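You operate a simulated robot arm through the tools that you are given. There is no shell and no other tool.

You run a simulated robot arm. Do the job below in one go: nothing can be reset, and whatever is moved stays where it is left.

## Task
Make room on the sorting table top for the white raddle tab. At the end: the blue raddle tab from the sorting table top is on the warp table top; the white raddle tab stands where the blue raddle tab stood; the purple felt foot stands on top of the white blue-stripe pack; the red shed block stands where the purple felt foot stood; the green raddle tab from the sorting table top is on the warp table top; whatever was shut is shut again. Leave all else as you found it, and nothing knocked over. Set down upright: green raddle tab, blue raddle tab.
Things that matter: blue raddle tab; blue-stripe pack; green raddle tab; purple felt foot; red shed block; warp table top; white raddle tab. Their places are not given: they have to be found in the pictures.

It is judged by the outcome, as a careful person would: the job done as asked, and still so three seconds after it is handed in. It fails if anything else is knocked over, pushed out of place, dropped, spilled or broken.

## Robot
A 6-joint arm with a two-finger gripper, fixed in place. Base frame: the origin is at the foot of the arm, x ahead of it, y to its left, z up; the work surface is at about z = 0.76. Readings come in m, degrees, newtons and seconds.
With the tool pointing down near the work surface it reaches from about 0.3 to 0.68 m from the base axis. Its first joint turns from -66.0 to 66.0 degrees. Payload 2.45 kg.
Tool frame: the origin (TCP) lies between the finger pads and is the grasp point; the fingertips stand 0.03 m ahead of it; z points along the fingers, y is the line along which they close. Largest opening 0.106 m; the body of the gripper starts 0.079 m behind the TCP.
Orientation is told as [roll, pitch, yaw] about the base's x, y, z axes, in that order, counted from this pose: with the fingers straight down and closing along the base's y, the tool's x points along the base's -x, its y along +y and its z along -z.

## Interface
- The arm moves only by the tool step_arm. Its argument "plan" is a list of rows, each a list of 7 numbers: the shift along the tool's x, y, z in units of 250 mm (1.0 is 250 mm), then the turn, a rotation vector about the tool's x, y, z in units of 60 degrees (1.0 is 60 degrees), then the finger opening in m, from 0 to 0.106. In form: [[x, y, z, rx, ry, rz, grip], ...]. A call has 1 to 20 rows; each row is the pose to reach, as a shift and turn from the pose commanded when the call began, along the tool's axes at that moment. A call with a number of a shift or a turn outside -1 to 1 is refused whole. A row lasts 0.2 s, in which the tool goes at most 0.05 m and 8.6 degrees; a call with a longer step from one row to the next is refused whole, and so is a gripper value outside its range. A pose out of reach is approached as far as the arm can. The call stops where the force on the tool passes 40 N (or 10 N more than at its start, if that is more) or the arm is blocked; 0.2 s more then pass. The fingers move at their own pace (about 0.153 m/s each) and stop on an object; they squeeze with about 30 N. The grip force told is the motor's: it shows also when the fingers shut on nothing. Time passes only in rows, and 0.2 s behind the last, so rows that repeat a pose let the fingers close. The reply holds the time, the measured pose of the TCP, the force on the tool along the base axes, the opening and the grip force, in the units named above and with some noise, with the torque about the TCP (base axes, N m) and any sound that the robot's microphone picked up.
- Cameras (640 x 400 px; columns grow to the right, rows downward): "scene" is fixed at [0.0646, 0.4398, 1.3795]; the picture's right is [-0.53, -0.85, 0.00], its down [-0.66, 0.41, -0.62] and it looks along [0.53, -0.33, -0.78] (base axes); focal length 263 px, centre (320, 200). "wrist" rides on the gripper at [0.076, -0.002, -0.106] in the tool frame; the picture's right is [0.02, 1.00, 0.00], its down [-0.78, 0.02, -0.62] and it looks along [-0.62, 0.01, 0.78] (tool axes); focal length 247 px, centre (320, 200).
- grab_frame(camera): a new picture of that camera. No time passes.
- measure_at(camera, pixels): for up to 12 pixels [column, row] of the newest picture of that camera ("zoom" is the newest enlarged one), the place [x, y, z] in the base frame of the surface seen there, good to about 0.003 m. No time passes.
- zoom(camera, box): a new picture of the part [left, top, right, bottom] of that camera's present view, enlarged. No time passes.
- job_done(): hands the job in; it is judged then, once.

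Open the gripper and draw the arm clear of the work before you hand the job in, unless the task says otherwise.

The tools are called as name(argument=value, ...) on one line, values as JSON. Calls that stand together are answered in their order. step_arm: Moves the arm, as the interface text tells. Its arguments: {"type":"object","properties":{"plan":{"type":"array","items":{"type":"array","items":{"type":"number"}}}},"required":["plan"]} The other tools are called the same way: grab_frame (camera) takes a picture; measure_at (camera, pixels) gives the place of the surface under pixels of a picture; zoom (camera, box) takes an enlarged picture of a part of a camera's view; job_done () hands the job in.

At the start:

```text
time_s: 0.0
ee_pos: [0.3334, 0.011, 1.096]
ee_rot: [0.0, -0.1, 0.1]
wrist_force: [0.1, 0.1, -0.2]
wrist_torque: [0.0, 0.01, 0.0]
opening: 0.106
gripper_force: 0.0
```

scene: 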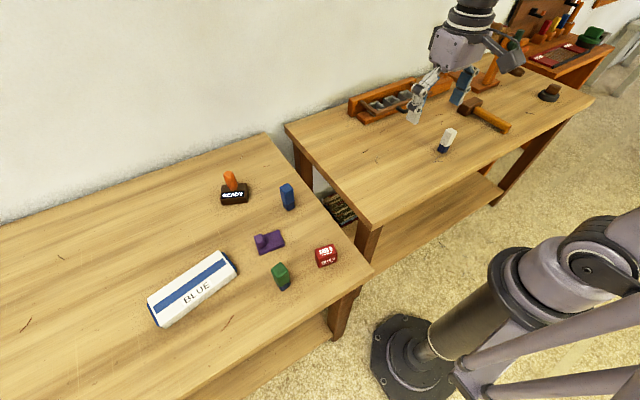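
wrist: 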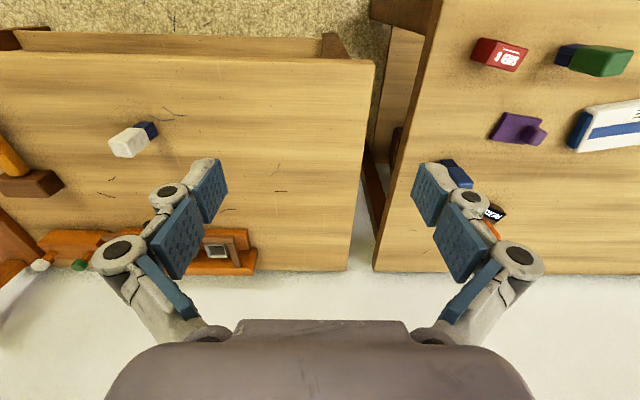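

The scene shows two tables: one on the left with blue, green, purple, red items and the pack, and one on the right with the white tab. I zoom in on both for detail.

zoom(camera="scene", box=[140, 150, 360, 340])

zoom(camera="scene", box=[330, 20, 600, 190])

```text
2.11 times, centred on (250, 245) of scene
```

zoom: 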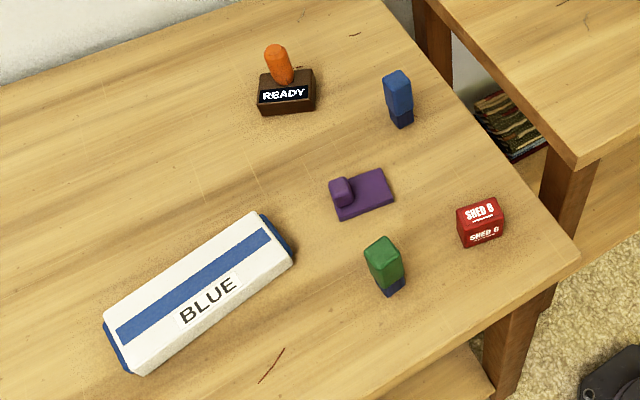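

```text
2.35 times, centred on (465, 105) of scene
```

zoom: 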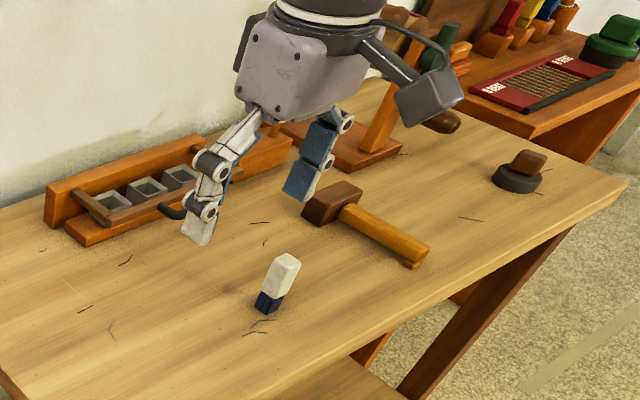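

I measure the places of the objects on the left table and the white tab from the full scene picture; first grabbing a fresh scene frame.

grab_frame(camera="scene")

zoom(camera="scene", box=[480, 0, 640, 100])

measure_at(camera="scene", pixels=[[287, 188], [290, 207], [280, 270], [284, 287], [262, 240], [275, 240], [325, 252], [327, 263], [190, 290], [449, 134], [443, 149], [234, 193]])

measure_at(camera="scene", pixels=[[265, 133], [372, 272], [286, 125], [372, 232], [594, 102], [500, 80], [545, 60], [636, 15], [560, 55], [500, 130], [548, 92], [350, 110]])

```text
taken
```

scene: 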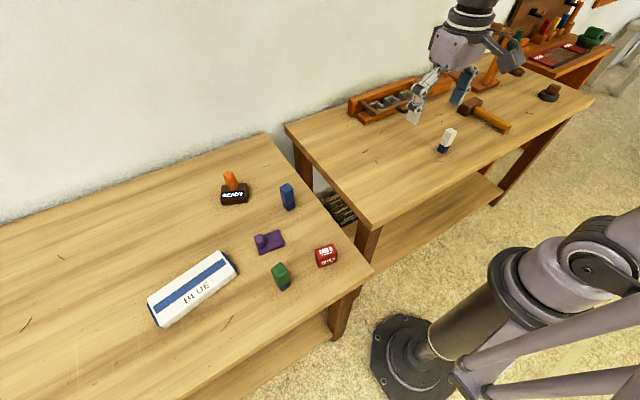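

```text
4.00 times, centred on (560, 50) of scene
```

zoom: 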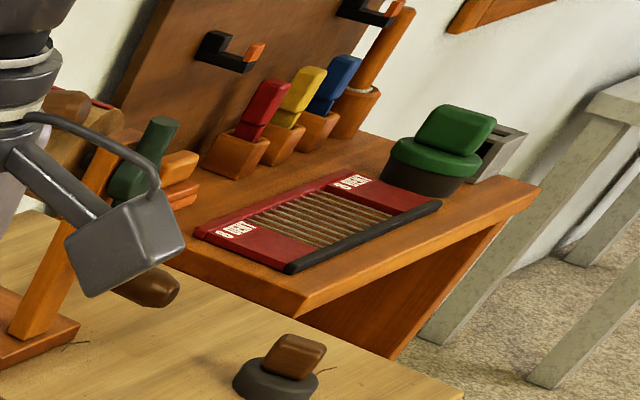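

```text
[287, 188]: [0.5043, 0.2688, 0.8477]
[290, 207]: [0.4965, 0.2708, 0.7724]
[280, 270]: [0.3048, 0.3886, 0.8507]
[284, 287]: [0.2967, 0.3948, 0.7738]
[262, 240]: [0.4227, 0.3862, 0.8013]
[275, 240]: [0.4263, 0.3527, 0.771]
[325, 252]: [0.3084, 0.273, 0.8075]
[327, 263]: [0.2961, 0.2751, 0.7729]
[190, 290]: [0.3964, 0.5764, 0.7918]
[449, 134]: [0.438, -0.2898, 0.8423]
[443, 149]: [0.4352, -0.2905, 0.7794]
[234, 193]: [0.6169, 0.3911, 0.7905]
```

```text
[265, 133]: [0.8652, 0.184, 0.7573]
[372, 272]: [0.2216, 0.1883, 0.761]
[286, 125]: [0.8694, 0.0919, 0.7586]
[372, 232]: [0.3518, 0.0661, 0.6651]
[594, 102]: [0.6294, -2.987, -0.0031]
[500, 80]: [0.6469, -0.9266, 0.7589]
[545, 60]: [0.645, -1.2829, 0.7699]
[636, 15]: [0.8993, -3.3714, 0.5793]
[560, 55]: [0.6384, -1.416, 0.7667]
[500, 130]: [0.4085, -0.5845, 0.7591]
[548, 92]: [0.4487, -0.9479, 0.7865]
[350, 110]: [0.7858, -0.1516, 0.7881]
```

The left (sorting) table spans y≈0.19 and up; the middle (warp) table carries the white tab near (0.437, -0.290). I move the arm up over the left table to look at it with the wrist camera.

step_arm(plan=[[0, 0.18, 0, 0, 0, 0, 0.106], [0, 0.36, 0, 0, 0, 0, 0.106], [0, 0.54, 0, 0, 0, 0, 0.106], [0, 0.72, 0, 0, 0, 0, 0.106], [0, 0.9, 0, 0, 0, 0, 0.106], [0, 1.0, 0, 0, 0, 0, 0.106], [0, 1.0, 0, 0, 0, 0, 0.106]])

grab_frame(camera="wrist")

grab_frame(camera="scene")

```text
time_s: 1.6
ee_pos: [0.3356, 0.2598, 1.0954]
ee_rot: [0.0, 0.0, -0.2]
wrist_force: [1.0, -0.3, 0.0]
wrist_torque: [0.02, 0.01, -0.01]
opening: 0.106
gripper_force: 0.0
```

```text
taken
```

wrist: 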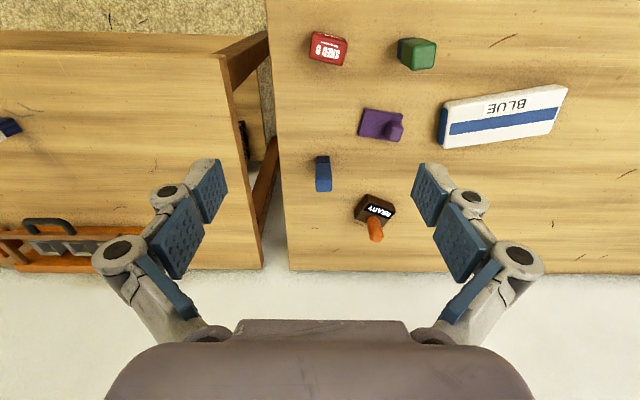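

```text
taken
```

scene: 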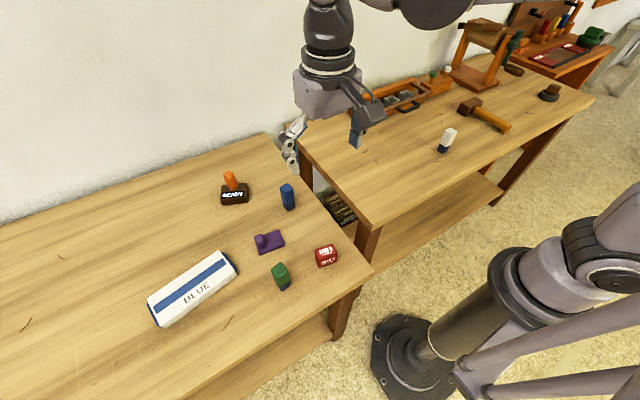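

The wrist view shows all six left-table objects clearly. I zoom into the wrist picture around them to measure corners.

zoom(camera="wrist", box=[290, 10, 450, 110])

measure_at(camera="zoom", pixels=[[500, 170], [560, 200], [582, 175], [577, 228], [511, 215], [430, 165], [440, 240], [90, 110], [230, 125], [215, 205], [85, 190], [160, 140]])

zoom(camera="wrist", box=[300, 90, 460, 190])

```text
4.00 times, centred on (370, 60) of wrist
```

zoom: 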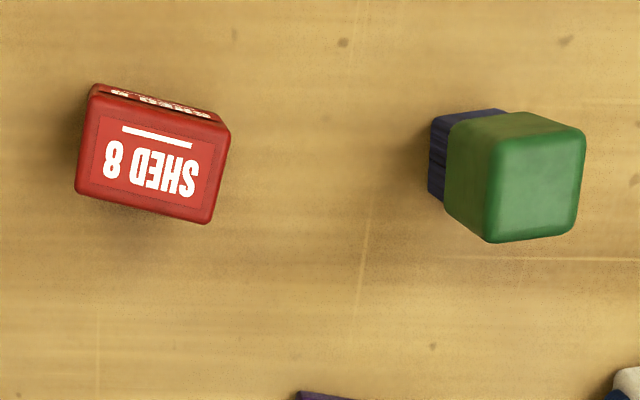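

```text
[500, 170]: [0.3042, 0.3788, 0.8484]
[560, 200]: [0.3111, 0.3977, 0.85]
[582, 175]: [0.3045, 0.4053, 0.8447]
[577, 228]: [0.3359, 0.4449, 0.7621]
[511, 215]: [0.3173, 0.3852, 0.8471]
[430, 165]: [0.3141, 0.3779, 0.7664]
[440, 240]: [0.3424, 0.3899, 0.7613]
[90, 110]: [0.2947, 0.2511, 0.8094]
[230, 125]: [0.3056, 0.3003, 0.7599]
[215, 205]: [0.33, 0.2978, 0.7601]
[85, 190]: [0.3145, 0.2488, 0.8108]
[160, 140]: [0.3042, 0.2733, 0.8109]
```

```text
4.00 times, centred on (380, 140) of wrist
```

zoom: 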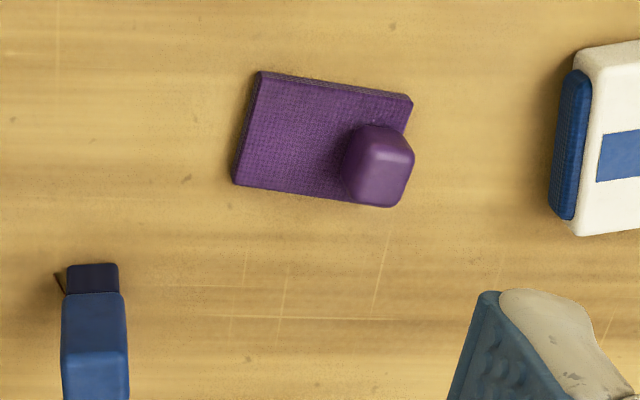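

The foot is a thin plate with a knob at its +y/+x corner. I measure its corners from this zoom (plate corners around (262,75), (410,100), (235,182), (385,200); knob about (380,155)).

measure_at(camera="zoom", pixels=[[265, 82], [405, 100], [240, 178], [300, 130], [335, 190], [350, 110], [385, 155], [365, 140], [405, 150], [400, 185], [370, 185], [96, 375]])

zoom(camera="wrist", box=[430, 70, 590, 170])

measure_at(camera="zoom", pixels=[[66, 135], [520, 68], [60, 290], [510, 235], [290, 180], [40, 200], [545, 90], [200, 120], [400, 250], [70, 145], [62, 280], [500, 230]])

zoom(camera="wrist", box=[290, 140, 410, 250])

```text
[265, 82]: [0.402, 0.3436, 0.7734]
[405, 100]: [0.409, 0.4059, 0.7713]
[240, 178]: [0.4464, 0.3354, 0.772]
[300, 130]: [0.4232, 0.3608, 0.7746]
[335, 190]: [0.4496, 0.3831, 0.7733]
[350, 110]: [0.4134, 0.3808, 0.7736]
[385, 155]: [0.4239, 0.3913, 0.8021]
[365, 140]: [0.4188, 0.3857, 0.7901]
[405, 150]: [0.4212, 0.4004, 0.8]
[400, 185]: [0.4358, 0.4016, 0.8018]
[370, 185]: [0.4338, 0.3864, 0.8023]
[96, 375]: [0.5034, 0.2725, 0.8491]
```

```text
4.00 times, centred on (510, 120) of wrist
```

zoom: 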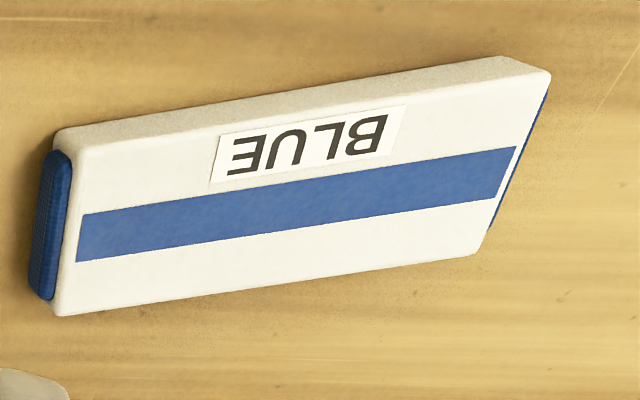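

```text
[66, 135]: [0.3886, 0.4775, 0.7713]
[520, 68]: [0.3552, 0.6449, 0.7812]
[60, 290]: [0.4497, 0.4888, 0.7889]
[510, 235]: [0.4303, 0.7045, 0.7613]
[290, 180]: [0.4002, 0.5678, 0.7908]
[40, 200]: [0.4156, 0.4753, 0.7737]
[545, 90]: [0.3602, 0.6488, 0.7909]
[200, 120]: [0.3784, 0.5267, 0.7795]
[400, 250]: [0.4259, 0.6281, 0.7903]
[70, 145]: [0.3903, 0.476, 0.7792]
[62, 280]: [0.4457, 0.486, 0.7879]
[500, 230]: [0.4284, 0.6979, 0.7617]
```

```text
3.64 times, centred on (350, 195) of wrist
```

zoom: 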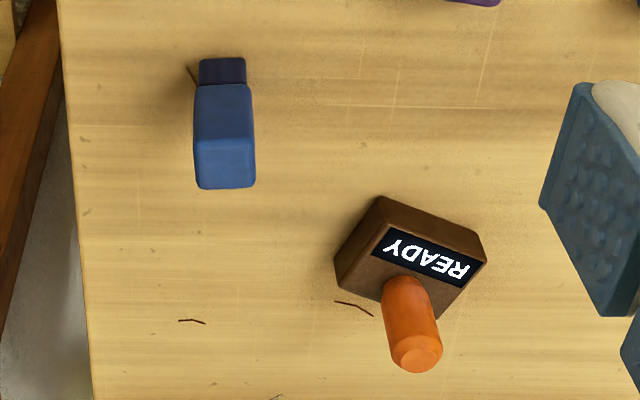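

Now I measure the blue tab's faces in this zoom: top face around (222,165), side face (222,110), navy base (222,70), and the stamp nearby.

measure_at(camera="zoom", pixels=[[200, 142], [250, 142], [202, 184], [250, 184], [225, 162], [204, 64], [243, 64], [222, 100], [380, 205], [480, 240], [340, 275], [410, 355]])

zoom(camera="scene", box=[260, 170, 320, 220])

zoom(camera="scene", box=[420, 115, 480, 165])

zoom(camera="scene", box=[250, 245, 310, 295])

```text
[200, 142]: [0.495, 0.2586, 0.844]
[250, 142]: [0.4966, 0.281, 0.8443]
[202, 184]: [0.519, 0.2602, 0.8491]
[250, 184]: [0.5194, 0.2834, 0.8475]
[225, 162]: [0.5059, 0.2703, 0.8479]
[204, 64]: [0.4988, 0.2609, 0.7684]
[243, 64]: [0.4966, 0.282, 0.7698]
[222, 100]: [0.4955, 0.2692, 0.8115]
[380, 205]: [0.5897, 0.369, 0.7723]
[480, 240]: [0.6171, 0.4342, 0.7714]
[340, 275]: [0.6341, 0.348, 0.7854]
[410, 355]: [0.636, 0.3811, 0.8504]
```

```text
8.00 times, centred on (290, 195) of scene
```

zoom: 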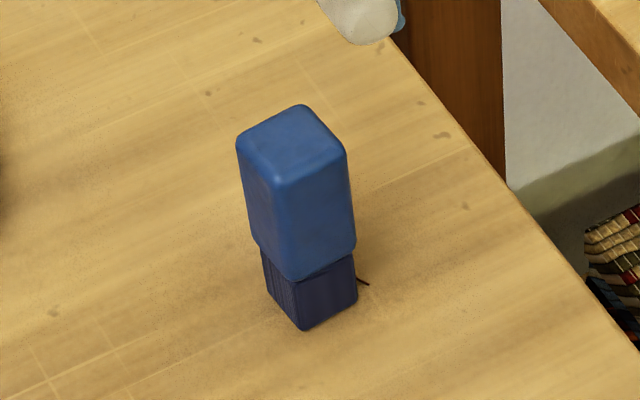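

```text
8.00 times, centred on (450, 140) of scene
```

zoom: 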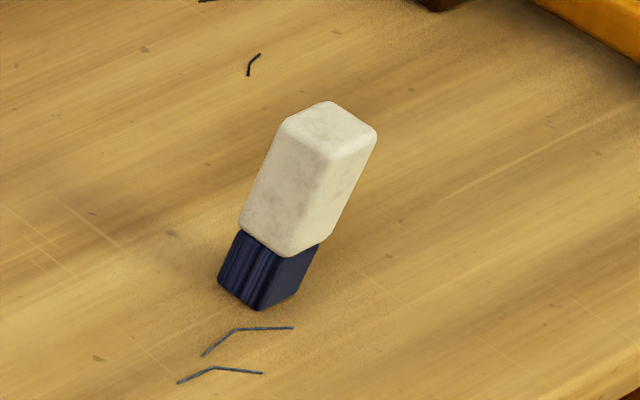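

```text
8.00 times, centred on (280, 270) of scene
```

zoom: 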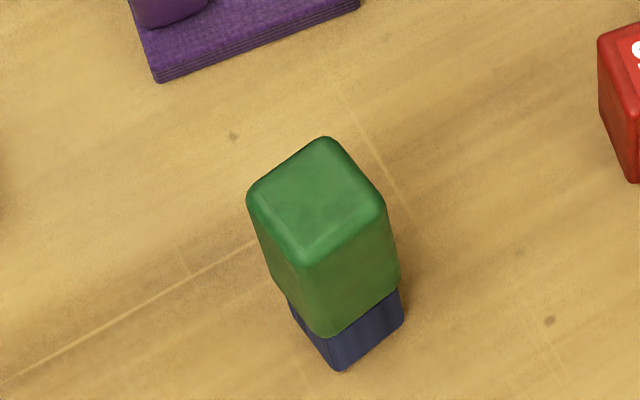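

Blue tab centre is about (0.5075, 0.271), top z≈0.848, aligned with the base axes. I move to a hover above it and check alignment with the wrist camera.

step_arm(plan=[[-0.14, 0.01, 0.1, 0, 0, 0, 0.09], [-0.28, 0.02, 0.2, 0, 0, 0, 0.08], [-0.42, 0.03, 0.32, 0, 0, 0, 0.07], [-0.56, 0.04, 0.44, 0, 0, 0, 0.07], [-0.692, 0.0424, 0.544, 0, 0, 0, 0.07], [-0.692, 0.0424, 0.584, 0, 0, 0, 0.07], [-0.692, 0.0424, 0.584, 0, 0, 0, 0.07]])

grab_frame(camera="wrist")

```text
time_s: 3.2
ee_pos: [0.5064, 0.2704, 0.9485]
ee_rot: [0.0, -0.1, 0.1]
wrist_force: [-0.1, 1.3, -0.4]
wrist_torque: [-0.01, 0.0, 0.03]
opening: 0.07
gripper_force: 0.0
```

```text
taken
```

wrist: 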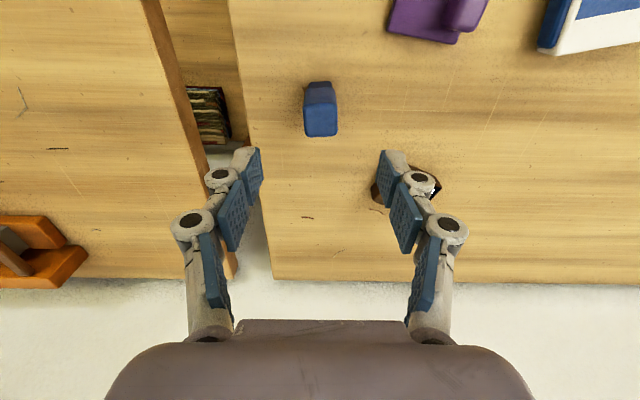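

The blue tab is centred between the fingers (column 321, top face row ≈120, as predicted). I descend to TCP z≈0.815 and close the fingers.

step_arm(plan=[[0, 0, 0.16, 0, 0, 0, 0.07], [0, 0, 0.32, 0, 0, 0, 0.07], [0, 0, 0.44, 0, 0, 0, 0.07], [0, 0, 0.536, 0, 0, 0, 0.07], [0, 0, 0.536, 0, 0, 0, 0.07], [0, 0, 0.536, 0, 0, 0, 0.04], [0, 0, 0.536, 0, 0, 0, 0.02], [0, 0, 0.536, 0, 0, 0, 0.015], [0, 0, 0.536, 0, 0, 0, 0.015]])

grab_frame(camera="wrist")

```text
time_s: 5.2
ee_pos: [0.5079, 0.2713, 0.8163]
ee_rot: [0.0, -0.1, 0.0]
wrist_force: [0.4, 0.1, 0.7]
wrist_torque: [-0.02, 0.0, 0.02]
opening: 0.0285
gripper_force: 30.1
```

```text
taken
```

wrist: 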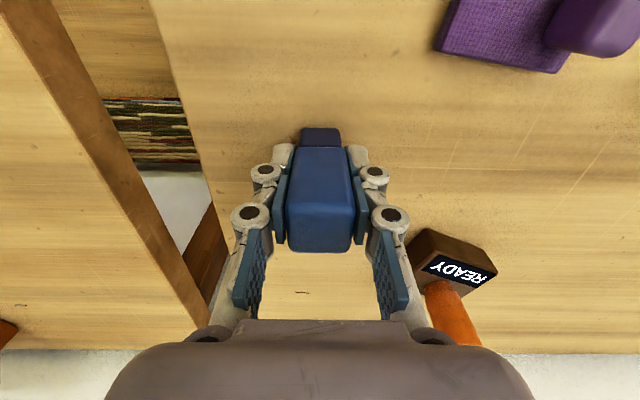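

Gripped at 0.0285 m opening with 30 N. I lift straight up and look at the scene to choose a free spot on the warp table.

step_arm(plan=[[0, 0, -0.08, 0, 0, 0, 0.015], [0, 0, -0.24, 0, 0, 0, 0.015], [0, 0, -0.4, 0, 0, 0, 0.015], [0, 0, -0.56, 0, 0, 0, 0.015], [0, 0, -0.656, 0, 0, 0, 0.015], [0, 0, -0.656, 0, 0, 0, 0.015]])

grab_frame(camera="scene")

measure_at(camera="scene", pixels=[[370, 222], [390, 150], [380, 165], [400, 160], [400, 190], [425, 150], [420, 165], [410, 175], [350, 170], [440, 190], [420, 140], [395, 170]])

```text
time_s: 6.6
ee_pos: [0.5048, 0.2702, 0.9798]
ee_rot: [0.0, -0.1, 0.0]
wrist_force: [0.2, -0.3, -1.1]
wrist_torque: [-0.02, 0.01, 0.01]
opening: 0.0283
gripper_force: 29.7
```

```text
taken
```

scene: 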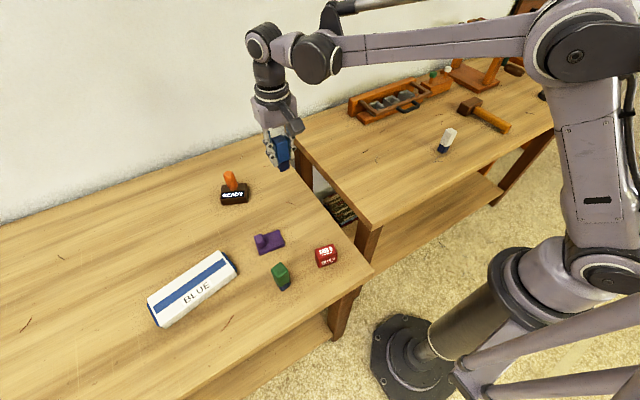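

```text
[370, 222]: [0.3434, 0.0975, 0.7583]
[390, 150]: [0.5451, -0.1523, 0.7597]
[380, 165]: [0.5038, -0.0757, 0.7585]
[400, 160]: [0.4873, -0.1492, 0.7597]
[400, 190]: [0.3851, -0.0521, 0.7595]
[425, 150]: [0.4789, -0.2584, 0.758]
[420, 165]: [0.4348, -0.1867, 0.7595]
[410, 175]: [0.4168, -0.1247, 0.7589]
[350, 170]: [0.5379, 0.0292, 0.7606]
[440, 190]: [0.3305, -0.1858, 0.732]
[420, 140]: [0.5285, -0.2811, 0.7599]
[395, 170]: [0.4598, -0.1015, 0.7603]
```

The warp table is free around (0.54, -0.06), with z≈0.7595. I carry the blue tab over there in two calls.

step_arm(plan=[[0, -0.1, 0, 0, 0, 0, 0.015], [0, -0.28, 0, 0, 0, 0, 0.015], [0, -0.46, 0, 0, 0, 0, 0.015], [0, -0.64, 0, 0, 0, 0, 0.015], [0, -0.82, 0, 0, 0, 0, 0.015], [0, -1.0, 0, 0, 0, 0, 0.015], [0, -1.0, 0, 0, 0, 0, 0.015]])

step_arm(plan=[[-0.06, -0.15, 0, 0, 0, 0, 0.015], [-0.136, -0.322, 0, 0, 0, 0, 0.015], [-0.136, -0.322, 0, 0, 0, 0, 0.015], [-0.136, -0.322, 0, 0, 0, 0, 0.015]])

grab_frame(camera="wrist")

grab_frame(camera="scene")

```text
time_s: 8.2
ee_pos: [0.5099, 0.0243, 0.9844]
ee_rot: [0.0, -0.1, 0.0]
wrist_force: [0.4, 0.0, -0.1]
wrist_torque: [-0.01, -0.02, 0.01]
opening: 0.0287
gripper_force: 30.1
```

```text
time_s: 9.2
ee_pos: [0.5424, -0.057, 0.9824]
ee_rot: [0.0, -0.1, 0.0]
wrist_force: [0.4, -0.7, -0.3]
wrist_torque: [0.02, -0.01, 0.0]
opening: 0.0281
gripper_force: 30.0
```

```text
taken
```

wrist: 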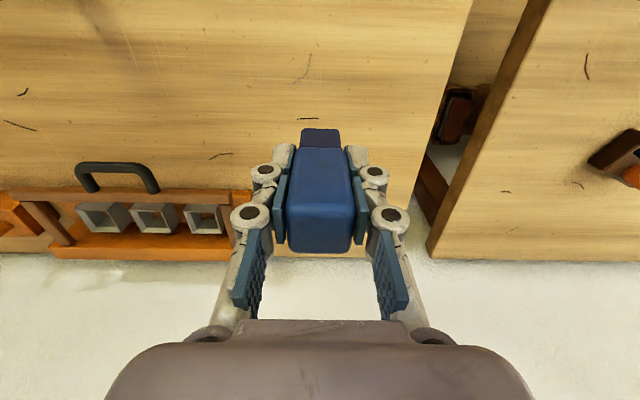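

```text
taken
```

scene: 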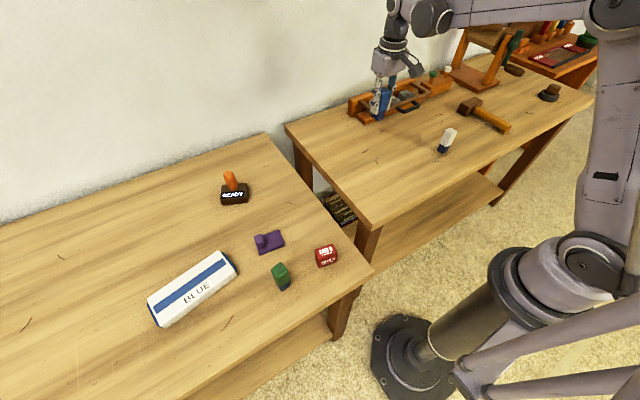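

The spot below is clear (holder is beyond at row ≥190, well past). I lower by the same 0.164 m I lifted, slowing at the end.

step_arm(plan=[[0, 0, 0.1, 0, 0, 0, 0.015], [0, 0, 0.26, 0, 0, 0, 0.015], [0, 0, 0.42, 0, 0, 0, 0.015], [0, 0, 0.54, 0, 0, 0, 0.015], [0, 0, 0.6, 0, 0, 0, 0.015], [0, 0, 0.63, 0, 0, 0, 0.015], [0, 0, 0.645, 0, 0, 0, 0.015], [0, 0, 0.652, 0, 0, 0, 0.015], [0, 0, 0.656, 0, 0, 0, 0.015], [0, 0, 0.656, 0, 0, 0, 0.015]])

grab_frame(camera="wrist")

```text
time_s: 11.4
ee_pos: [0.5411, -0.0587, 0.8158]
ee_rot: [0.0, -0.1, 0.0]
wrist_force: [0.7, 0.9, -1.0]
wrist_torque: [-0.01, -0.01, -0.01]
opening: 0.0283
gripper_force: 30.7
```

```text
taken
```

wrist: 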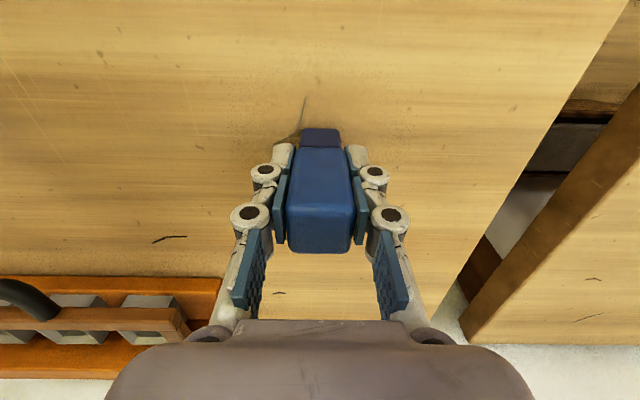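

No clear contact force yet (Fz −1.0). I lower a further 1.5 mm in small steps to feel the table.

step_arm(plan=[[0, 0, 0.002, 0, 0, 0, 0.015], [0, 0, 0.004, 0, 0, 0, 0.015], [0, 0, 0.006, 0, 0, 0, 0.015], [0, 0, 0.006, 0, 0, 0, 0.015]])

```text
time_s: 12.4
ee_pos: [0.5391, -0.0587, 0.8162]
ee_rot: [0.0, -0.1, 0.1]
wrist_force: [0.4, 2.8, 8.4]
wrist_torque: [0.08, 0.04, 0.02]
opening: 0.0286
gripper_force: 30.2
```

Contact is felt (Fz ≈ 8 N), so the tab stands on the table. I open the fingers and then raise the tool straight up.

step_arm(plan=[[0, 0, -0.003, 0, 0, 0, 0.015], [0, 0, -0.003, 0, 0, 0, 0.035], [0, 0, -0.003, 0, 0, 0, 0.06], [0, 0, -0.003, 0, 0, 0, 0.07], [0, 0, -0.1, 0, 0, 0, 0.07], [0, 0, -0.25, 0, 0, 0, 0.07], [0, 0, -0.43, 0, 0, 0, 0.07], [0, 0, -0.6, 0, 0, 0, 0.07], [0, 0, -0.6, 0, 0, 0, 0.07]])

grab_frame(camera="scene")

grab_frame(camera="wrist")

```text
time_s: 14.4
ee_pos: [0.5392, -0.0568, 0.9661]
ee_rot: [0.0, -0.1, 0.0]
wrist_force: [-0.7, -0.2, 0.2]
wrist_torque: [-0.01, 0.0, 0.01]
opening: 0.0701
gripper_force: 0.1
```

```text
taken
```

scene: 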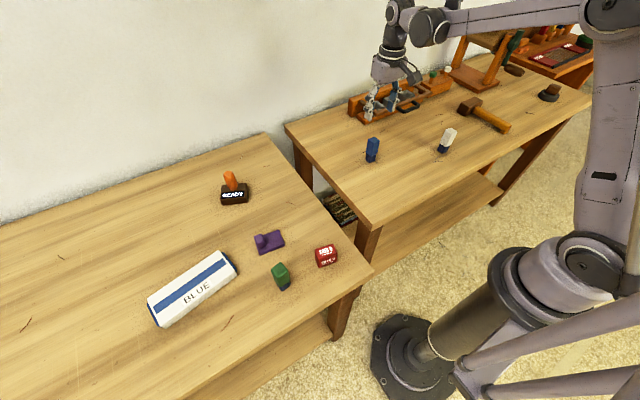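

```text
taken
```

wrist: 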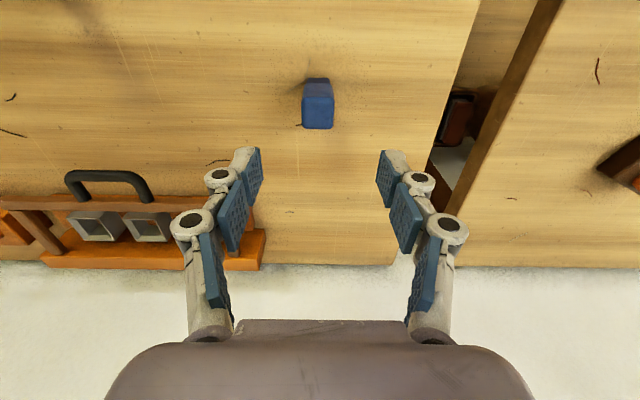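

Blue stands upright at pixel (372,150) in the scene. Next I hover over the white tab at about (0.437, -0.290).

step_arm(plan=[[0.068, -0.155, 0, 0, 0, 0, 0.07], [0.137, -0.31, 0, 0, 0, 0, 0.07], [0.206, -0.465, 0, 0, 0, 0, 0.07], [0.275, -0.62, 0, 0, 0, 0, 0.07], [0.343, -0.775, 0, 0, 0, 0, 0.07], [0.412, -0.93, 0, 0, 0, 0, 0.07], [0.412, -0.93, 0, 0, 0, 0, 0.07]])

grab_frame(camera="wrist")

zoom(camera="wrist", box=[260, 60, 380, 150])

```text
time_s: 16.0
ee_pos: [0.4337, -0.2951, 0.9648]
ee_rot: [0.1, -0.1, -0.1]
wrist_force: [-0.4, -0.3, -0.3]
wrist_torque: [-0.01, 0.01, 0.0]
opening: 0.0701
gripper_force: 0.1
```

```text
taken
```

wrist: 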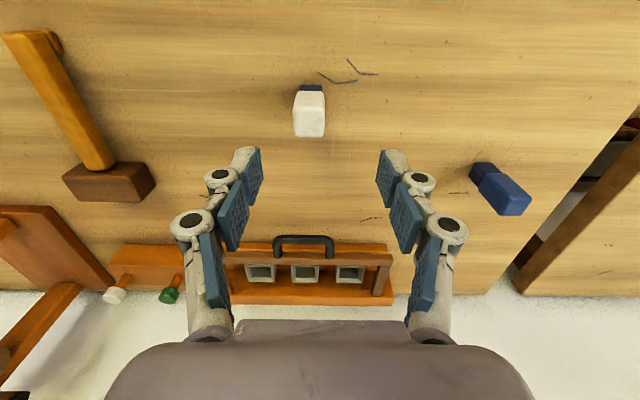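

```text
4.44 times, centred on (320, 105) of wrist
```

zoom: 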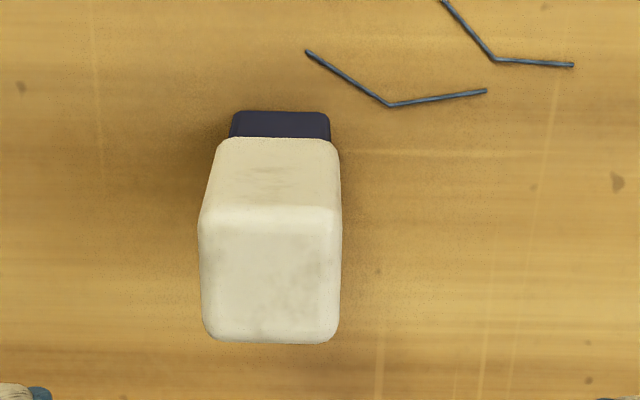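

The white tab is square to the base axes but about 12 px left of centre. I measure its top-face corners in the zoom.

measure_at(camera="zoom", pixels=[[210, 222], [335, 218], [212, 330], [332, 330], [270, 275], [240, 275], [300, 275], [235, 120], [325, 120], [270, 240], [270, 310], [280, 170]])

step_arm(plan=[[0, 0, 0, 0, 0, 0, 0.07]])

```text
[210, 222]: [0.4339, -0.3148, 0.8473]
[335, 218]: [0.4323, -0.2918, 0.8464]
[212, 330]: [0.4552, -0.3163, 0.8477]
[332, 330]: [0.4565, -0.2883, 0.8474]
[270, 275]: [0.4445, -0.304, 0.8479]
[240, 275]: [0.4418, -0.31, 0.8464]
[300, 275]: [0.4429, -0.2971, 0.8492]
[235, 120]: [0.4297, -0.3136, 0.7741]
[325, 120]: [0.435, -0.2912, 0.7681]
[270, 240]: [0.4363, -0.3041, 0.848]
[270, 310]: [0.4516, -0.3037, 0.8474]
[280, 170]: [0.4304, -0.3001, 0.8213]
```

```text
time_s: 16.4
ee_pos: [0.4343, -0.2934, 0.9641]
ee_rot: [0.0, -0.1, -0.1]
wrist_force: [1.3, -0.1, 0.2]
wrist_torque: [-0.03, -0.01, -0.01]
opening: 0.0699
gripper_force: 0.1
```

White tab centre ≈ (0.4443, -0.3035). I shift by +0.010 in x and −0.010 in y, descend 0.1485 m and close.

step_arm(plan=[[-0.04, -0.039, 0, 0, 0, 0, 0.07], [-0.04, -0.039, 0.14, 0, 0, 0, 0.07], [-0.04, -0.039, 0.3, 0, 0, 0, 0.07], [-0.04, -0.039, 0.46, 0, 0, 0, 0.07], [-0.04, -0.039, 0.56, 0, 0, 0, 0.07], [-0.04, -0.039, 0.594, 0, 0, 0, 0.07], [-0.04, -0.039, 0.594, 0, 0, 0, 0.07]])

grab_frame(camera="wrist")

```text
time_s: 18.0
ee_pos: [0.4475, -0.3015, 0.8185]
ee_rot: [0.0, -0.1, 0.0]
wrist_force: [-0.3, 0.0, -1.2]
wrist_torque: [0.0, 0.0, 0.01]
opening: 0.0698
gripper_force: 0.1
```

```text
taken
```

wrist: 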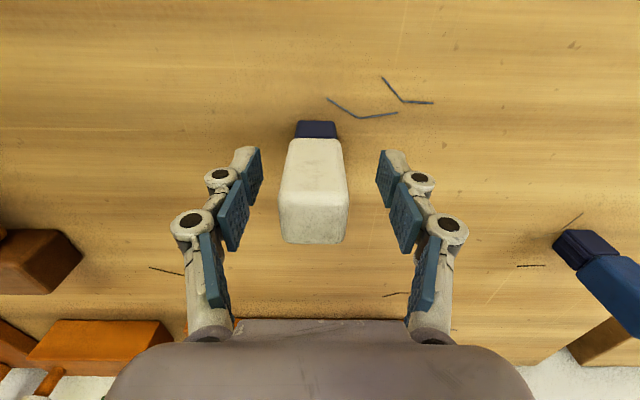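

The white tab sits ~7 px left of and ~9 px above where the blue one sat between the fingers, so I nudge −4.5 mm in x and −2.8 mm in y before closing.

step_arm(plan=[[0.018, -0.0112, 0, 0, 0, 0, 0.07], [0.018, -0.0112, 0, 0, 0, 0, 0.05], [0.018, -0.0112, 0, 0, 0, 0, 0.03], [0.018, -0.0112, 0, 0, 0, 0, 0.015], [0.018, -0.0112, 0, 0, 0, 0, 0.015], [0.018, -0.0112, 0, 0, 0, 0, 0.015]])

grab_frame(camera="wrist")

```text
time_s: 19.4
ee_pos: [0.4433, -0.3051, 0.8175]
ee_rot: [-0.2, -0.1, 0.0]
wrist_force: [0.0, 0.1, 0.0]
wrist_torque: [-0.02, 0.0, 0.0]
opening: 0.0287
gripper_force: 29.9
```

```text
taken
```

wrist: 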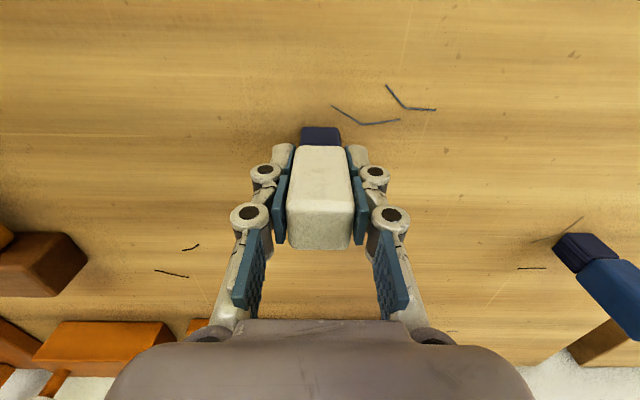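

White is gripped like the blue one was. I lift 0.16 m and carry it toward the sorting table.

step_arm(plan=[[0, 0, -0.1, 0, 0, 0, 0.015], [0, 0, -0.28, 0, 0, 0, 0.015], [0, 0, -0.46, 0, 0, 0, 0.015], [0, 0, -0.64, 0, 0, 0, 0.015], [0, 0.1, -0.64, 0, 0, 0, 0.015], [0, 0.28, -0.64, 0, 0, 0, 0.015], [0, 0.46, -0.64, 0, 0, 0, 0.015], [0, 0.64, -0.64, 0, 0, 0, 0.015], [0, 0.82, -0.64, 0, 0, 0, 0.015], [0, 1.0, -0.64, 0, 0, 0, 0.015]])

step_arm(plan=[[0, 0.18, 0, 0, 0, 0, 0.015], [0, 0.36, 0, 0, 0, 0, 0.015], [0, 0.54, 0, 0, 0, 0, 0.015], [0, 0.72, 0, 0, 0, 0, 0.015], [0, 0.9, 0, 0, 0, 0, 0.015], [0, 1.0, 0, 0, 0, 0, 0.015]])

step_arm(plan=[[-0.1, 0.15, 0, 0, 0, 0, 0.015], [-0.2, 0.25, 0, 0, 0, 0, 0.015], [-0.256, 0.3024, 0, 0, 0, 0, 0.015], [-0.256, 0.3024, 0, 0, 0, 0, 0.015], [-0.256, 0.3024, 0, 0, 0, 0, 0.015]])

grab_frame(camera="wrist")

grab_frame(camera="scene")

```text
time_s: 21.6
ee_pos: [0.4435, -0.0548, 0.9766]
ee_rot: [0.0, 0.0, 0.0]
wrist_force: [-0.7, -0.1, -0.8]
wrist_torque: [-0.02, 0.04, 0.02]
opening: 0.0284
gripper_force: 30.3
```

```text
time_s: 23.0
ee_pos: [0.4402, 0.1961, 0.974]
ee_rot: [-0.1, -0.1, 0.0]
wrist_force: [0.4, -0.2, -0.2]
wrist_torque: [0.02, -0.02, -0.02]
opening: 0.0287
gripper_force: 29.9
```

```text
time_s: 24.2
ee_pos: [0.5056, 0.2694, 0.9758]
ee_rot: [0.0, -0.1, 0.1]
wrist_force: [0.4, -0.3, 0.2]
wrist_torque: [-0.01, 0.0, -0.01]
opening: 0.0285
gripper_force: 30.0
```

```text
taken
```

wrist: 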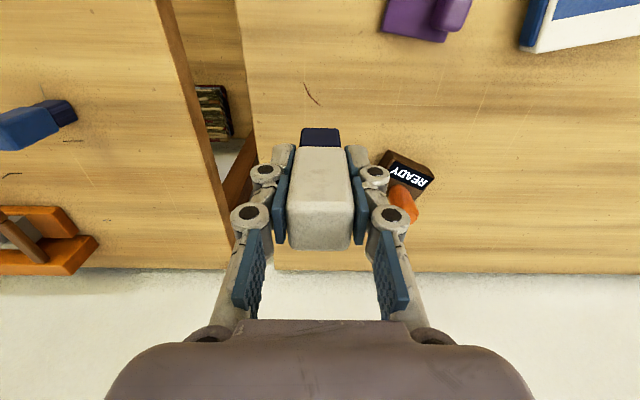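

```text
taken
```

scene: 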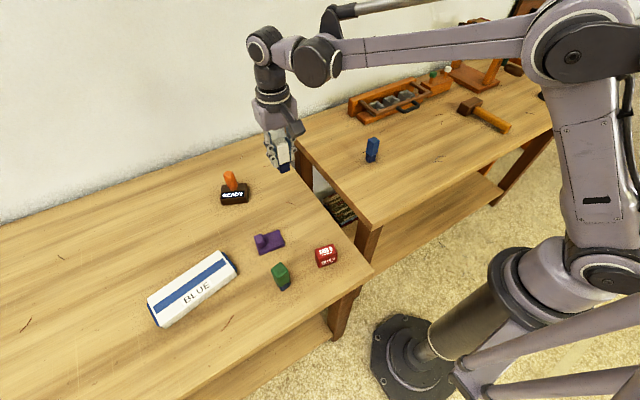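

The white tab hangs above the blue tab's former place (commanded (0.508, 0.271)). I lower it 0.16 m and then feel for contact in sub-millimetre steps.

step_arm(plan=[[0, 0, 0.1, 0, 0, 0, 0.015], [0, 0, 0.26, 0, 0, 0, 0.015], [0, 0, 0.42, 0, 0, 0, 0.015], [0, 0, 0.54, 0, 0, 0, 0.015], [0, 0, 0.6, 0, 0, 0, 0.015], [0, 0, 0.625, 0, 0, 0, 0.015], [0, 0, 0.635, 0, 0, 0, 0.015], [0, 0, 0.638, 0, 0, 0, 0.015], [0, 0, 0.64, 0, 0, 0, 0.015], [0, 0, 0.641, 0, 0, 0, 0.015], [0, 0, 0.642, 0, 0, 0, 0.015]])

```text
time_s: 26.6
ee_pos: [0.5068, 0.2698, 0.8158]
ee_rot: [0.0, -0.1, 0.0]
wrist_force: [3.5, -1.6, 26.1]
wrist_torque: [-0.05, -0.16, -0.01]
opening: 0.0285
gripper_force: 29.5
```

Firm contact (Fz 26 N). I back off 0.6 mm, open, and rise straight up.

step_arm(plan=[[0, 0, -0.0025, 0, 0, 0, 0.015], [0, 0, -0.0025, 0, 0, 0, 0.015], [0, 0, -0.0025, 0, 0, 0, 0.035], [0, 0, -0.0025, 0, 0, 0, 0.06], [0, 0, -0.0025, 0, 0, 0, 0.07], [0, 0, -0.1, 0, 0, 0, 0.07], [0, 0, -0.25, 0, 0, 0, 0.07], [0, 0, -0.42, 0, 0, 0, 0.07], [0, 0, -0.6, 0, 0, 0, 0.07], [0, 0, -0.6, 0, 0, 0, 0.07]])

grab_frame(camera="wrist")

grab_frame(camera="scene")

```text
time_s: 28.8
ee_pos: [0.5074, 0.2689, 0.9681]
ee_rot: [0.1, -0.1, 0.0]
wrist_force: [0.6, -0.2, 0.4]
wrist_torque: [-0.01, 0.01, -0.02]
opening: 0.0702
gripper_force: 0.0
```

```text
taken
```

wrist: 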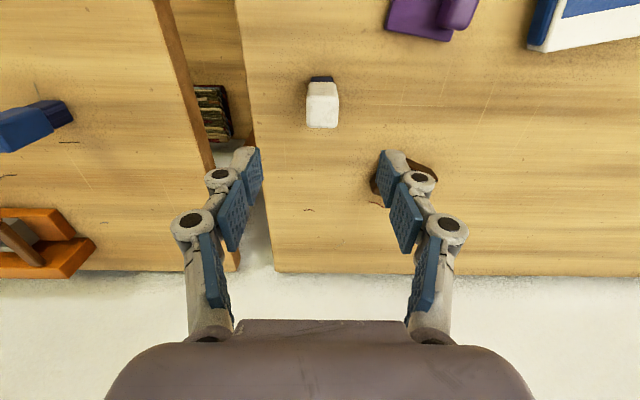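

```text
taken
```

scene: 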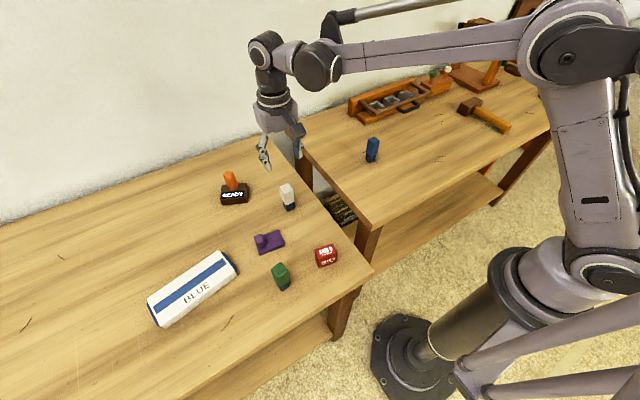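

White now stands at (287,197) in the scene, where blue was. Next I hover over the purple foot's knob near (0.428, 0.393) to see it in detail.

step_arm(plan=[[0.1, 0.15, 0, 0, 0, 0, 0.07], [0.21, 0.32, 0, 0, 0, 0, 0.07], [0.32, 0.488, 0, 0, 0, 0, 0.07], [0.32, 0.488, 0.14, 0, 0, 0, 0.07], [0.32, 0.488, 0.14, 0, 0, 0, 0.07]])

grab_frame(camera="wrist")

zoom(camera="wrist", box=[230, 50, 390, 150])

measure_at(camera="zoom", pixels=[[330, 200], [300, 200], [360, 200], [330, 170], [330, 230], [280, 170], [290, 230], [380, 180], [200, 200], [150, 150], [150, 250], [250, 200]])

```text
refused: row 2 steps farther than a row can; nothing moved
```

```text
taken
```

wrist: 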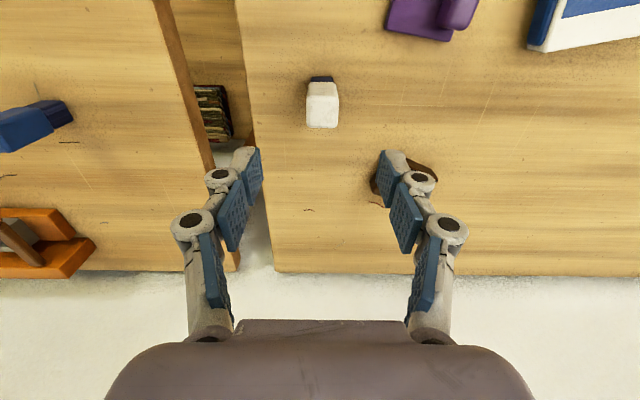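

```text
4.00 times, centred on (310, 100) of wrist
```

zoom: 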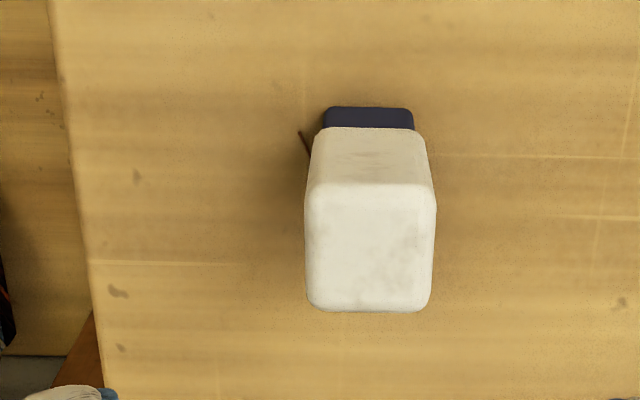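

```text
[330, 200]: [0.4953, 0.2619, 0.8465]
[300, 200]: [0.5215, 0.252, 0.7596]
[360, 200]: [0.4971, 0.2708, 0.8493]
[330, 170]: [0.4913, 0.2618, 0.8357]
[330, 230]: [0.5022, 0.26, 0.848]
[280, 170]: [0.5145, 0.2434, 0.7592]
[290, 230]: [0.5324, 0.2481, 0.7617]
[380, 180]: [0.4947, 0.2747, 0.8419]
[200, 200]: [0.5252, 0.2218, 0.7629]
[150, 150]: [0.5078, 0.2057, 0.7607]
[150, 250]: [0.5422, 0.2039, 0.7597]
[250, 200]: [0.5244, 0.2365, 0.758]
```

The call was refused for a step too long; white's face sits at x≈0.494–0.52, y≈0.257–0.285, matching blue's place. I resend the move with smaller steps.

step_arm(plan=[[0.08, 0.12, 0, 0, 0, 0, 0.07], [0.16, 0.24, 0, 0, 0, 0, 0.07], [0.24, 0.36, 0, 0, 0, 0, 0.07], [0.32, 0.488, 0, 0, 0, 0, 0.07], [0.32, 0.488, 0.14, 0, 0, 0, 0.07], [0.32, 0.488, 0.14, 0, 0, 0, 0.07]])

grab_frame(camera="wrist")

zoom(camera="wrist", box=[220, 40, 380, 140])

```text
time_s: 30.2
ee_pos: [0.4249, 0.3925, 0.9297]
ee_rot: [0.0, -0.1, 0.1]
wrist_force: [0.9, 0.8, 0.0]
wrist_torque: [0.01, -0.03, 0.0]
opening: 0.0698
gripper_force: 0.0
```

```text
taken
```

wrist: 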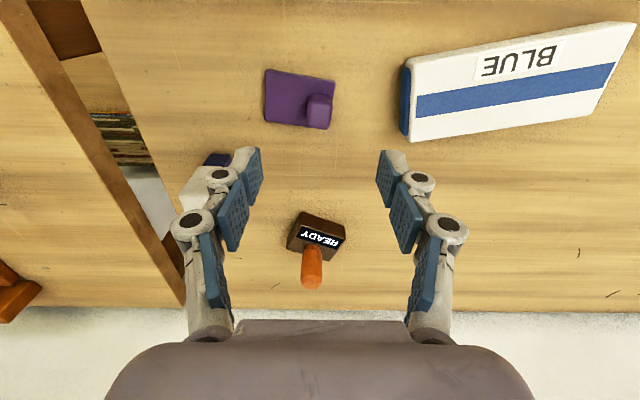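

```text
4.00 times, centred on (300, 90) of wrist
```

zoom: 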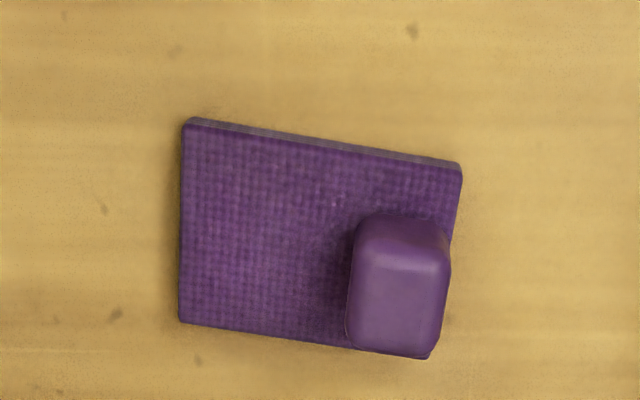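

I measure the plate corners and the knob's top-face corners in this zoom.

measure_at(camera="zoom", pixels=[[195, 132], [452, 172], [188, 315], [260, 240], [330, 340], [300, 160], [365, 275], [440, 280], [355, 335], [430, 345], [400, 310], [400, 230]])

zoom(camera="scene", box=[245, 220, 305, 260])

```text
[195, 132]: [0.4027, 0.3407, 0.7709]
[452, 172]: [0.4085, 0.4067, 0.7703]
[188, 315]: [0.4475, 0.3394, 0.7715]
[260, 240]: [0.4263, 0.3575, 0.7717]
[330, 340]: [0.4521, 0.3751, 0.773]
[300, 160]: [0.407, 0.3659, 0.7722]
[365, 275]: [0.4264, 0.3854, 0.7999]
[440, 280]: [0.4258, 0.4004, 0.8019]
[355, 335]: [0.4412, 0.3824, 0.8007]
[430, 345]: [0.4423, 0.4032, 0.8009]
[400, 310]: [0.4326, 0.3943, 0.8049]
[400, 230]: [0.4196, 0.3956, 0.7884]
```

```text
10.00 times, centred on (275, 240) of scene
```

zoom: 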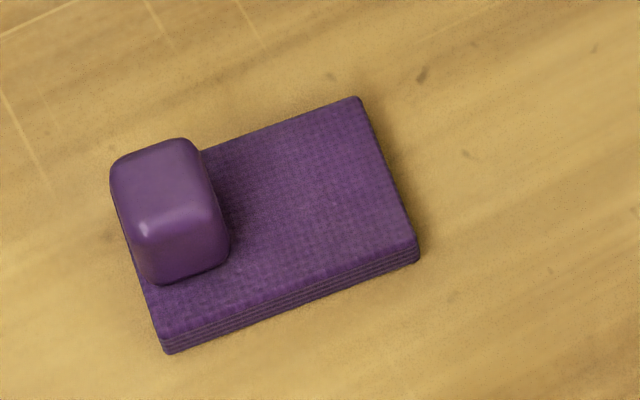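

The knob top centre is ≈(0.433, 0.393), plate centre ≈(0.428, 0.372), yaw ≈ −8°. Before gripping I test whether the arm reaches the release pose over the pack at (0.405, 0.548) with yaw +11°.

step_arm(plan=[[0.02, 0.15, 0, 0, 0, -0.05, 0.07], [0.045, 0.31, 0, 0, 0, -0.1, 0.07], [0.07, 0.47, 0, 0, 0, -0.15, 0.07], [0.092, 0.62, 0, 0, 0, -0.183, 0.07], [0.092, 0.62, 0.16, 0, 0, -0.183, 0.07], [0.092, 0.62, 0.24, 0, 0, -0.183, 0.07], [0.092, 0.62, 0.24, 0, 0, -0.183, 0.07]])

grab_frame(camera="wrist")

grab_frame(camera="scene")

```text
time_s: 31.8
ee_pos: [0.4031, 0.5464, 0.8717]
ee_rot: [-0.1, 0.0, 11.1]
wrist_force: [-0.5, -0.1, 0.5]
wrist_torque: [-0.01, -0.01, -0.02]
opening: 0.07
gripper_force: 0.1
```

```text
taken
```

wrist: 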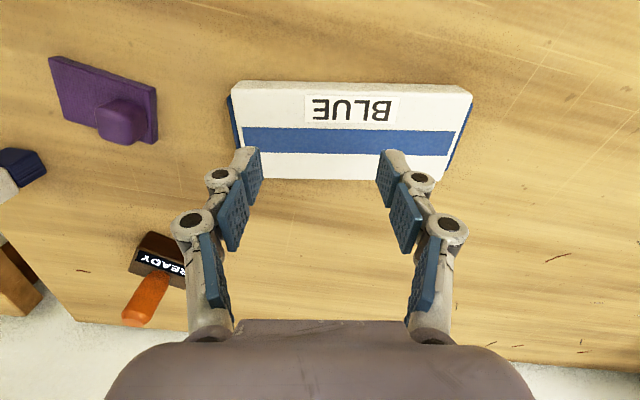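

```text
taken
```

scene: 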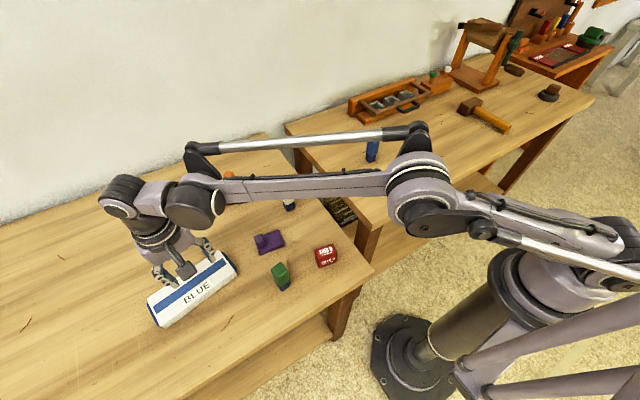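

The pose is reached (0.403, 0.546, yaw 11.1°) and the pack appears square to the tool. I measure the pack's top-face edges in this view.

measure_at(camera="wrist", pixels=[[242, 97], [466, 99], [246, 155], [445, 160], [355, 110], [320, 110], [320, 172], [280, 172], [370, 172], [300, 140], [232, 110], [240, 120]])

zoom(camera="wrist", box=[210, 60, 500, 240])

```text
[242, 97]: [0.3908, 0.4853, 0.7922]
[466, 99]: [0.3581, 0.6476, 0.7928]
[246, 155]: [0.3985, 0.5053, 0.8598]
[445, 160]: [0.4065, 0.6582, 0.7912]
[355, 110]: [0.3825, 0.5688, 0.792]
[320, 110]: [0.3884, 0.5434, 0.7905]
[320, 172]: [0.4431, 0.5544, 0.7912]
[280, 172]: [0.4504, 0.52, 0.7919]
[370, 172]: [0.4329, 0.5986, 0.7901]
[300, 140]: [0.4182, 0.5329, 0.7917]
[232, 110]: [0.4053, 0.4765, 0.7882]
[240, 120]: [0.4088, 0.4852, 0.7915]
```

```text
2.21 times, centred on (355, 150) of wrist
```

zoom: 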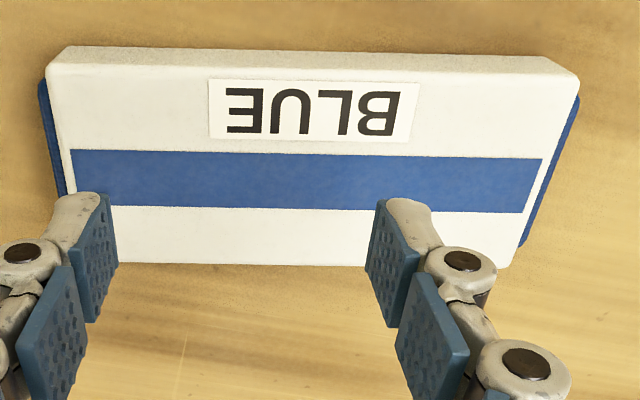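

Pack axis yaw ≈ 11°, near-end centre ≈ (0.422, 0.489), width ≈ 0.07, top z ≈ 0.7915. I test reach a bit farther and lower, at (0.4115, 0.5545, 0.84).

step_arm(plan=[[-0.0305, 0.0206, 0.06, 0, 0, 0, 0.07], [-0.0305, 0.0206, 0.12, 0, 0, 0, 0.07], [-0.0305, 0.0206, 0.12, 0, 0, 0, 0.07]])

grab_frame(camera="wrist")

```text
time_s: 32.6
ee_pos: [0.4108, 0.5545, 0.8415]
ee_rot: [-0.2, -0.2, 10.9]
wrist_force: [0.1, -0.4, -0.4]
wrist_torque: [0.02, 0.01, -0.03]
opening: 0.0697
gripper_force: 0.1
```

```text
taken
```

wrist: 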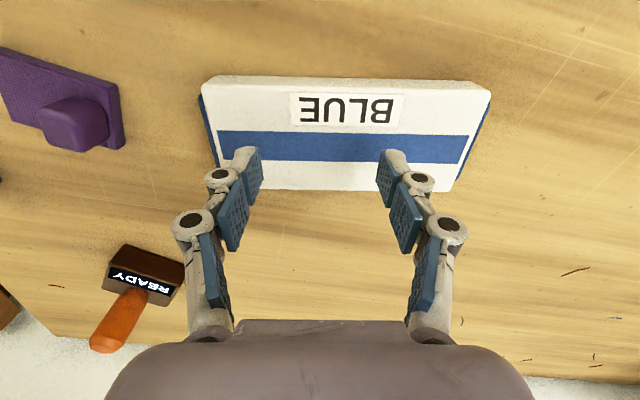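

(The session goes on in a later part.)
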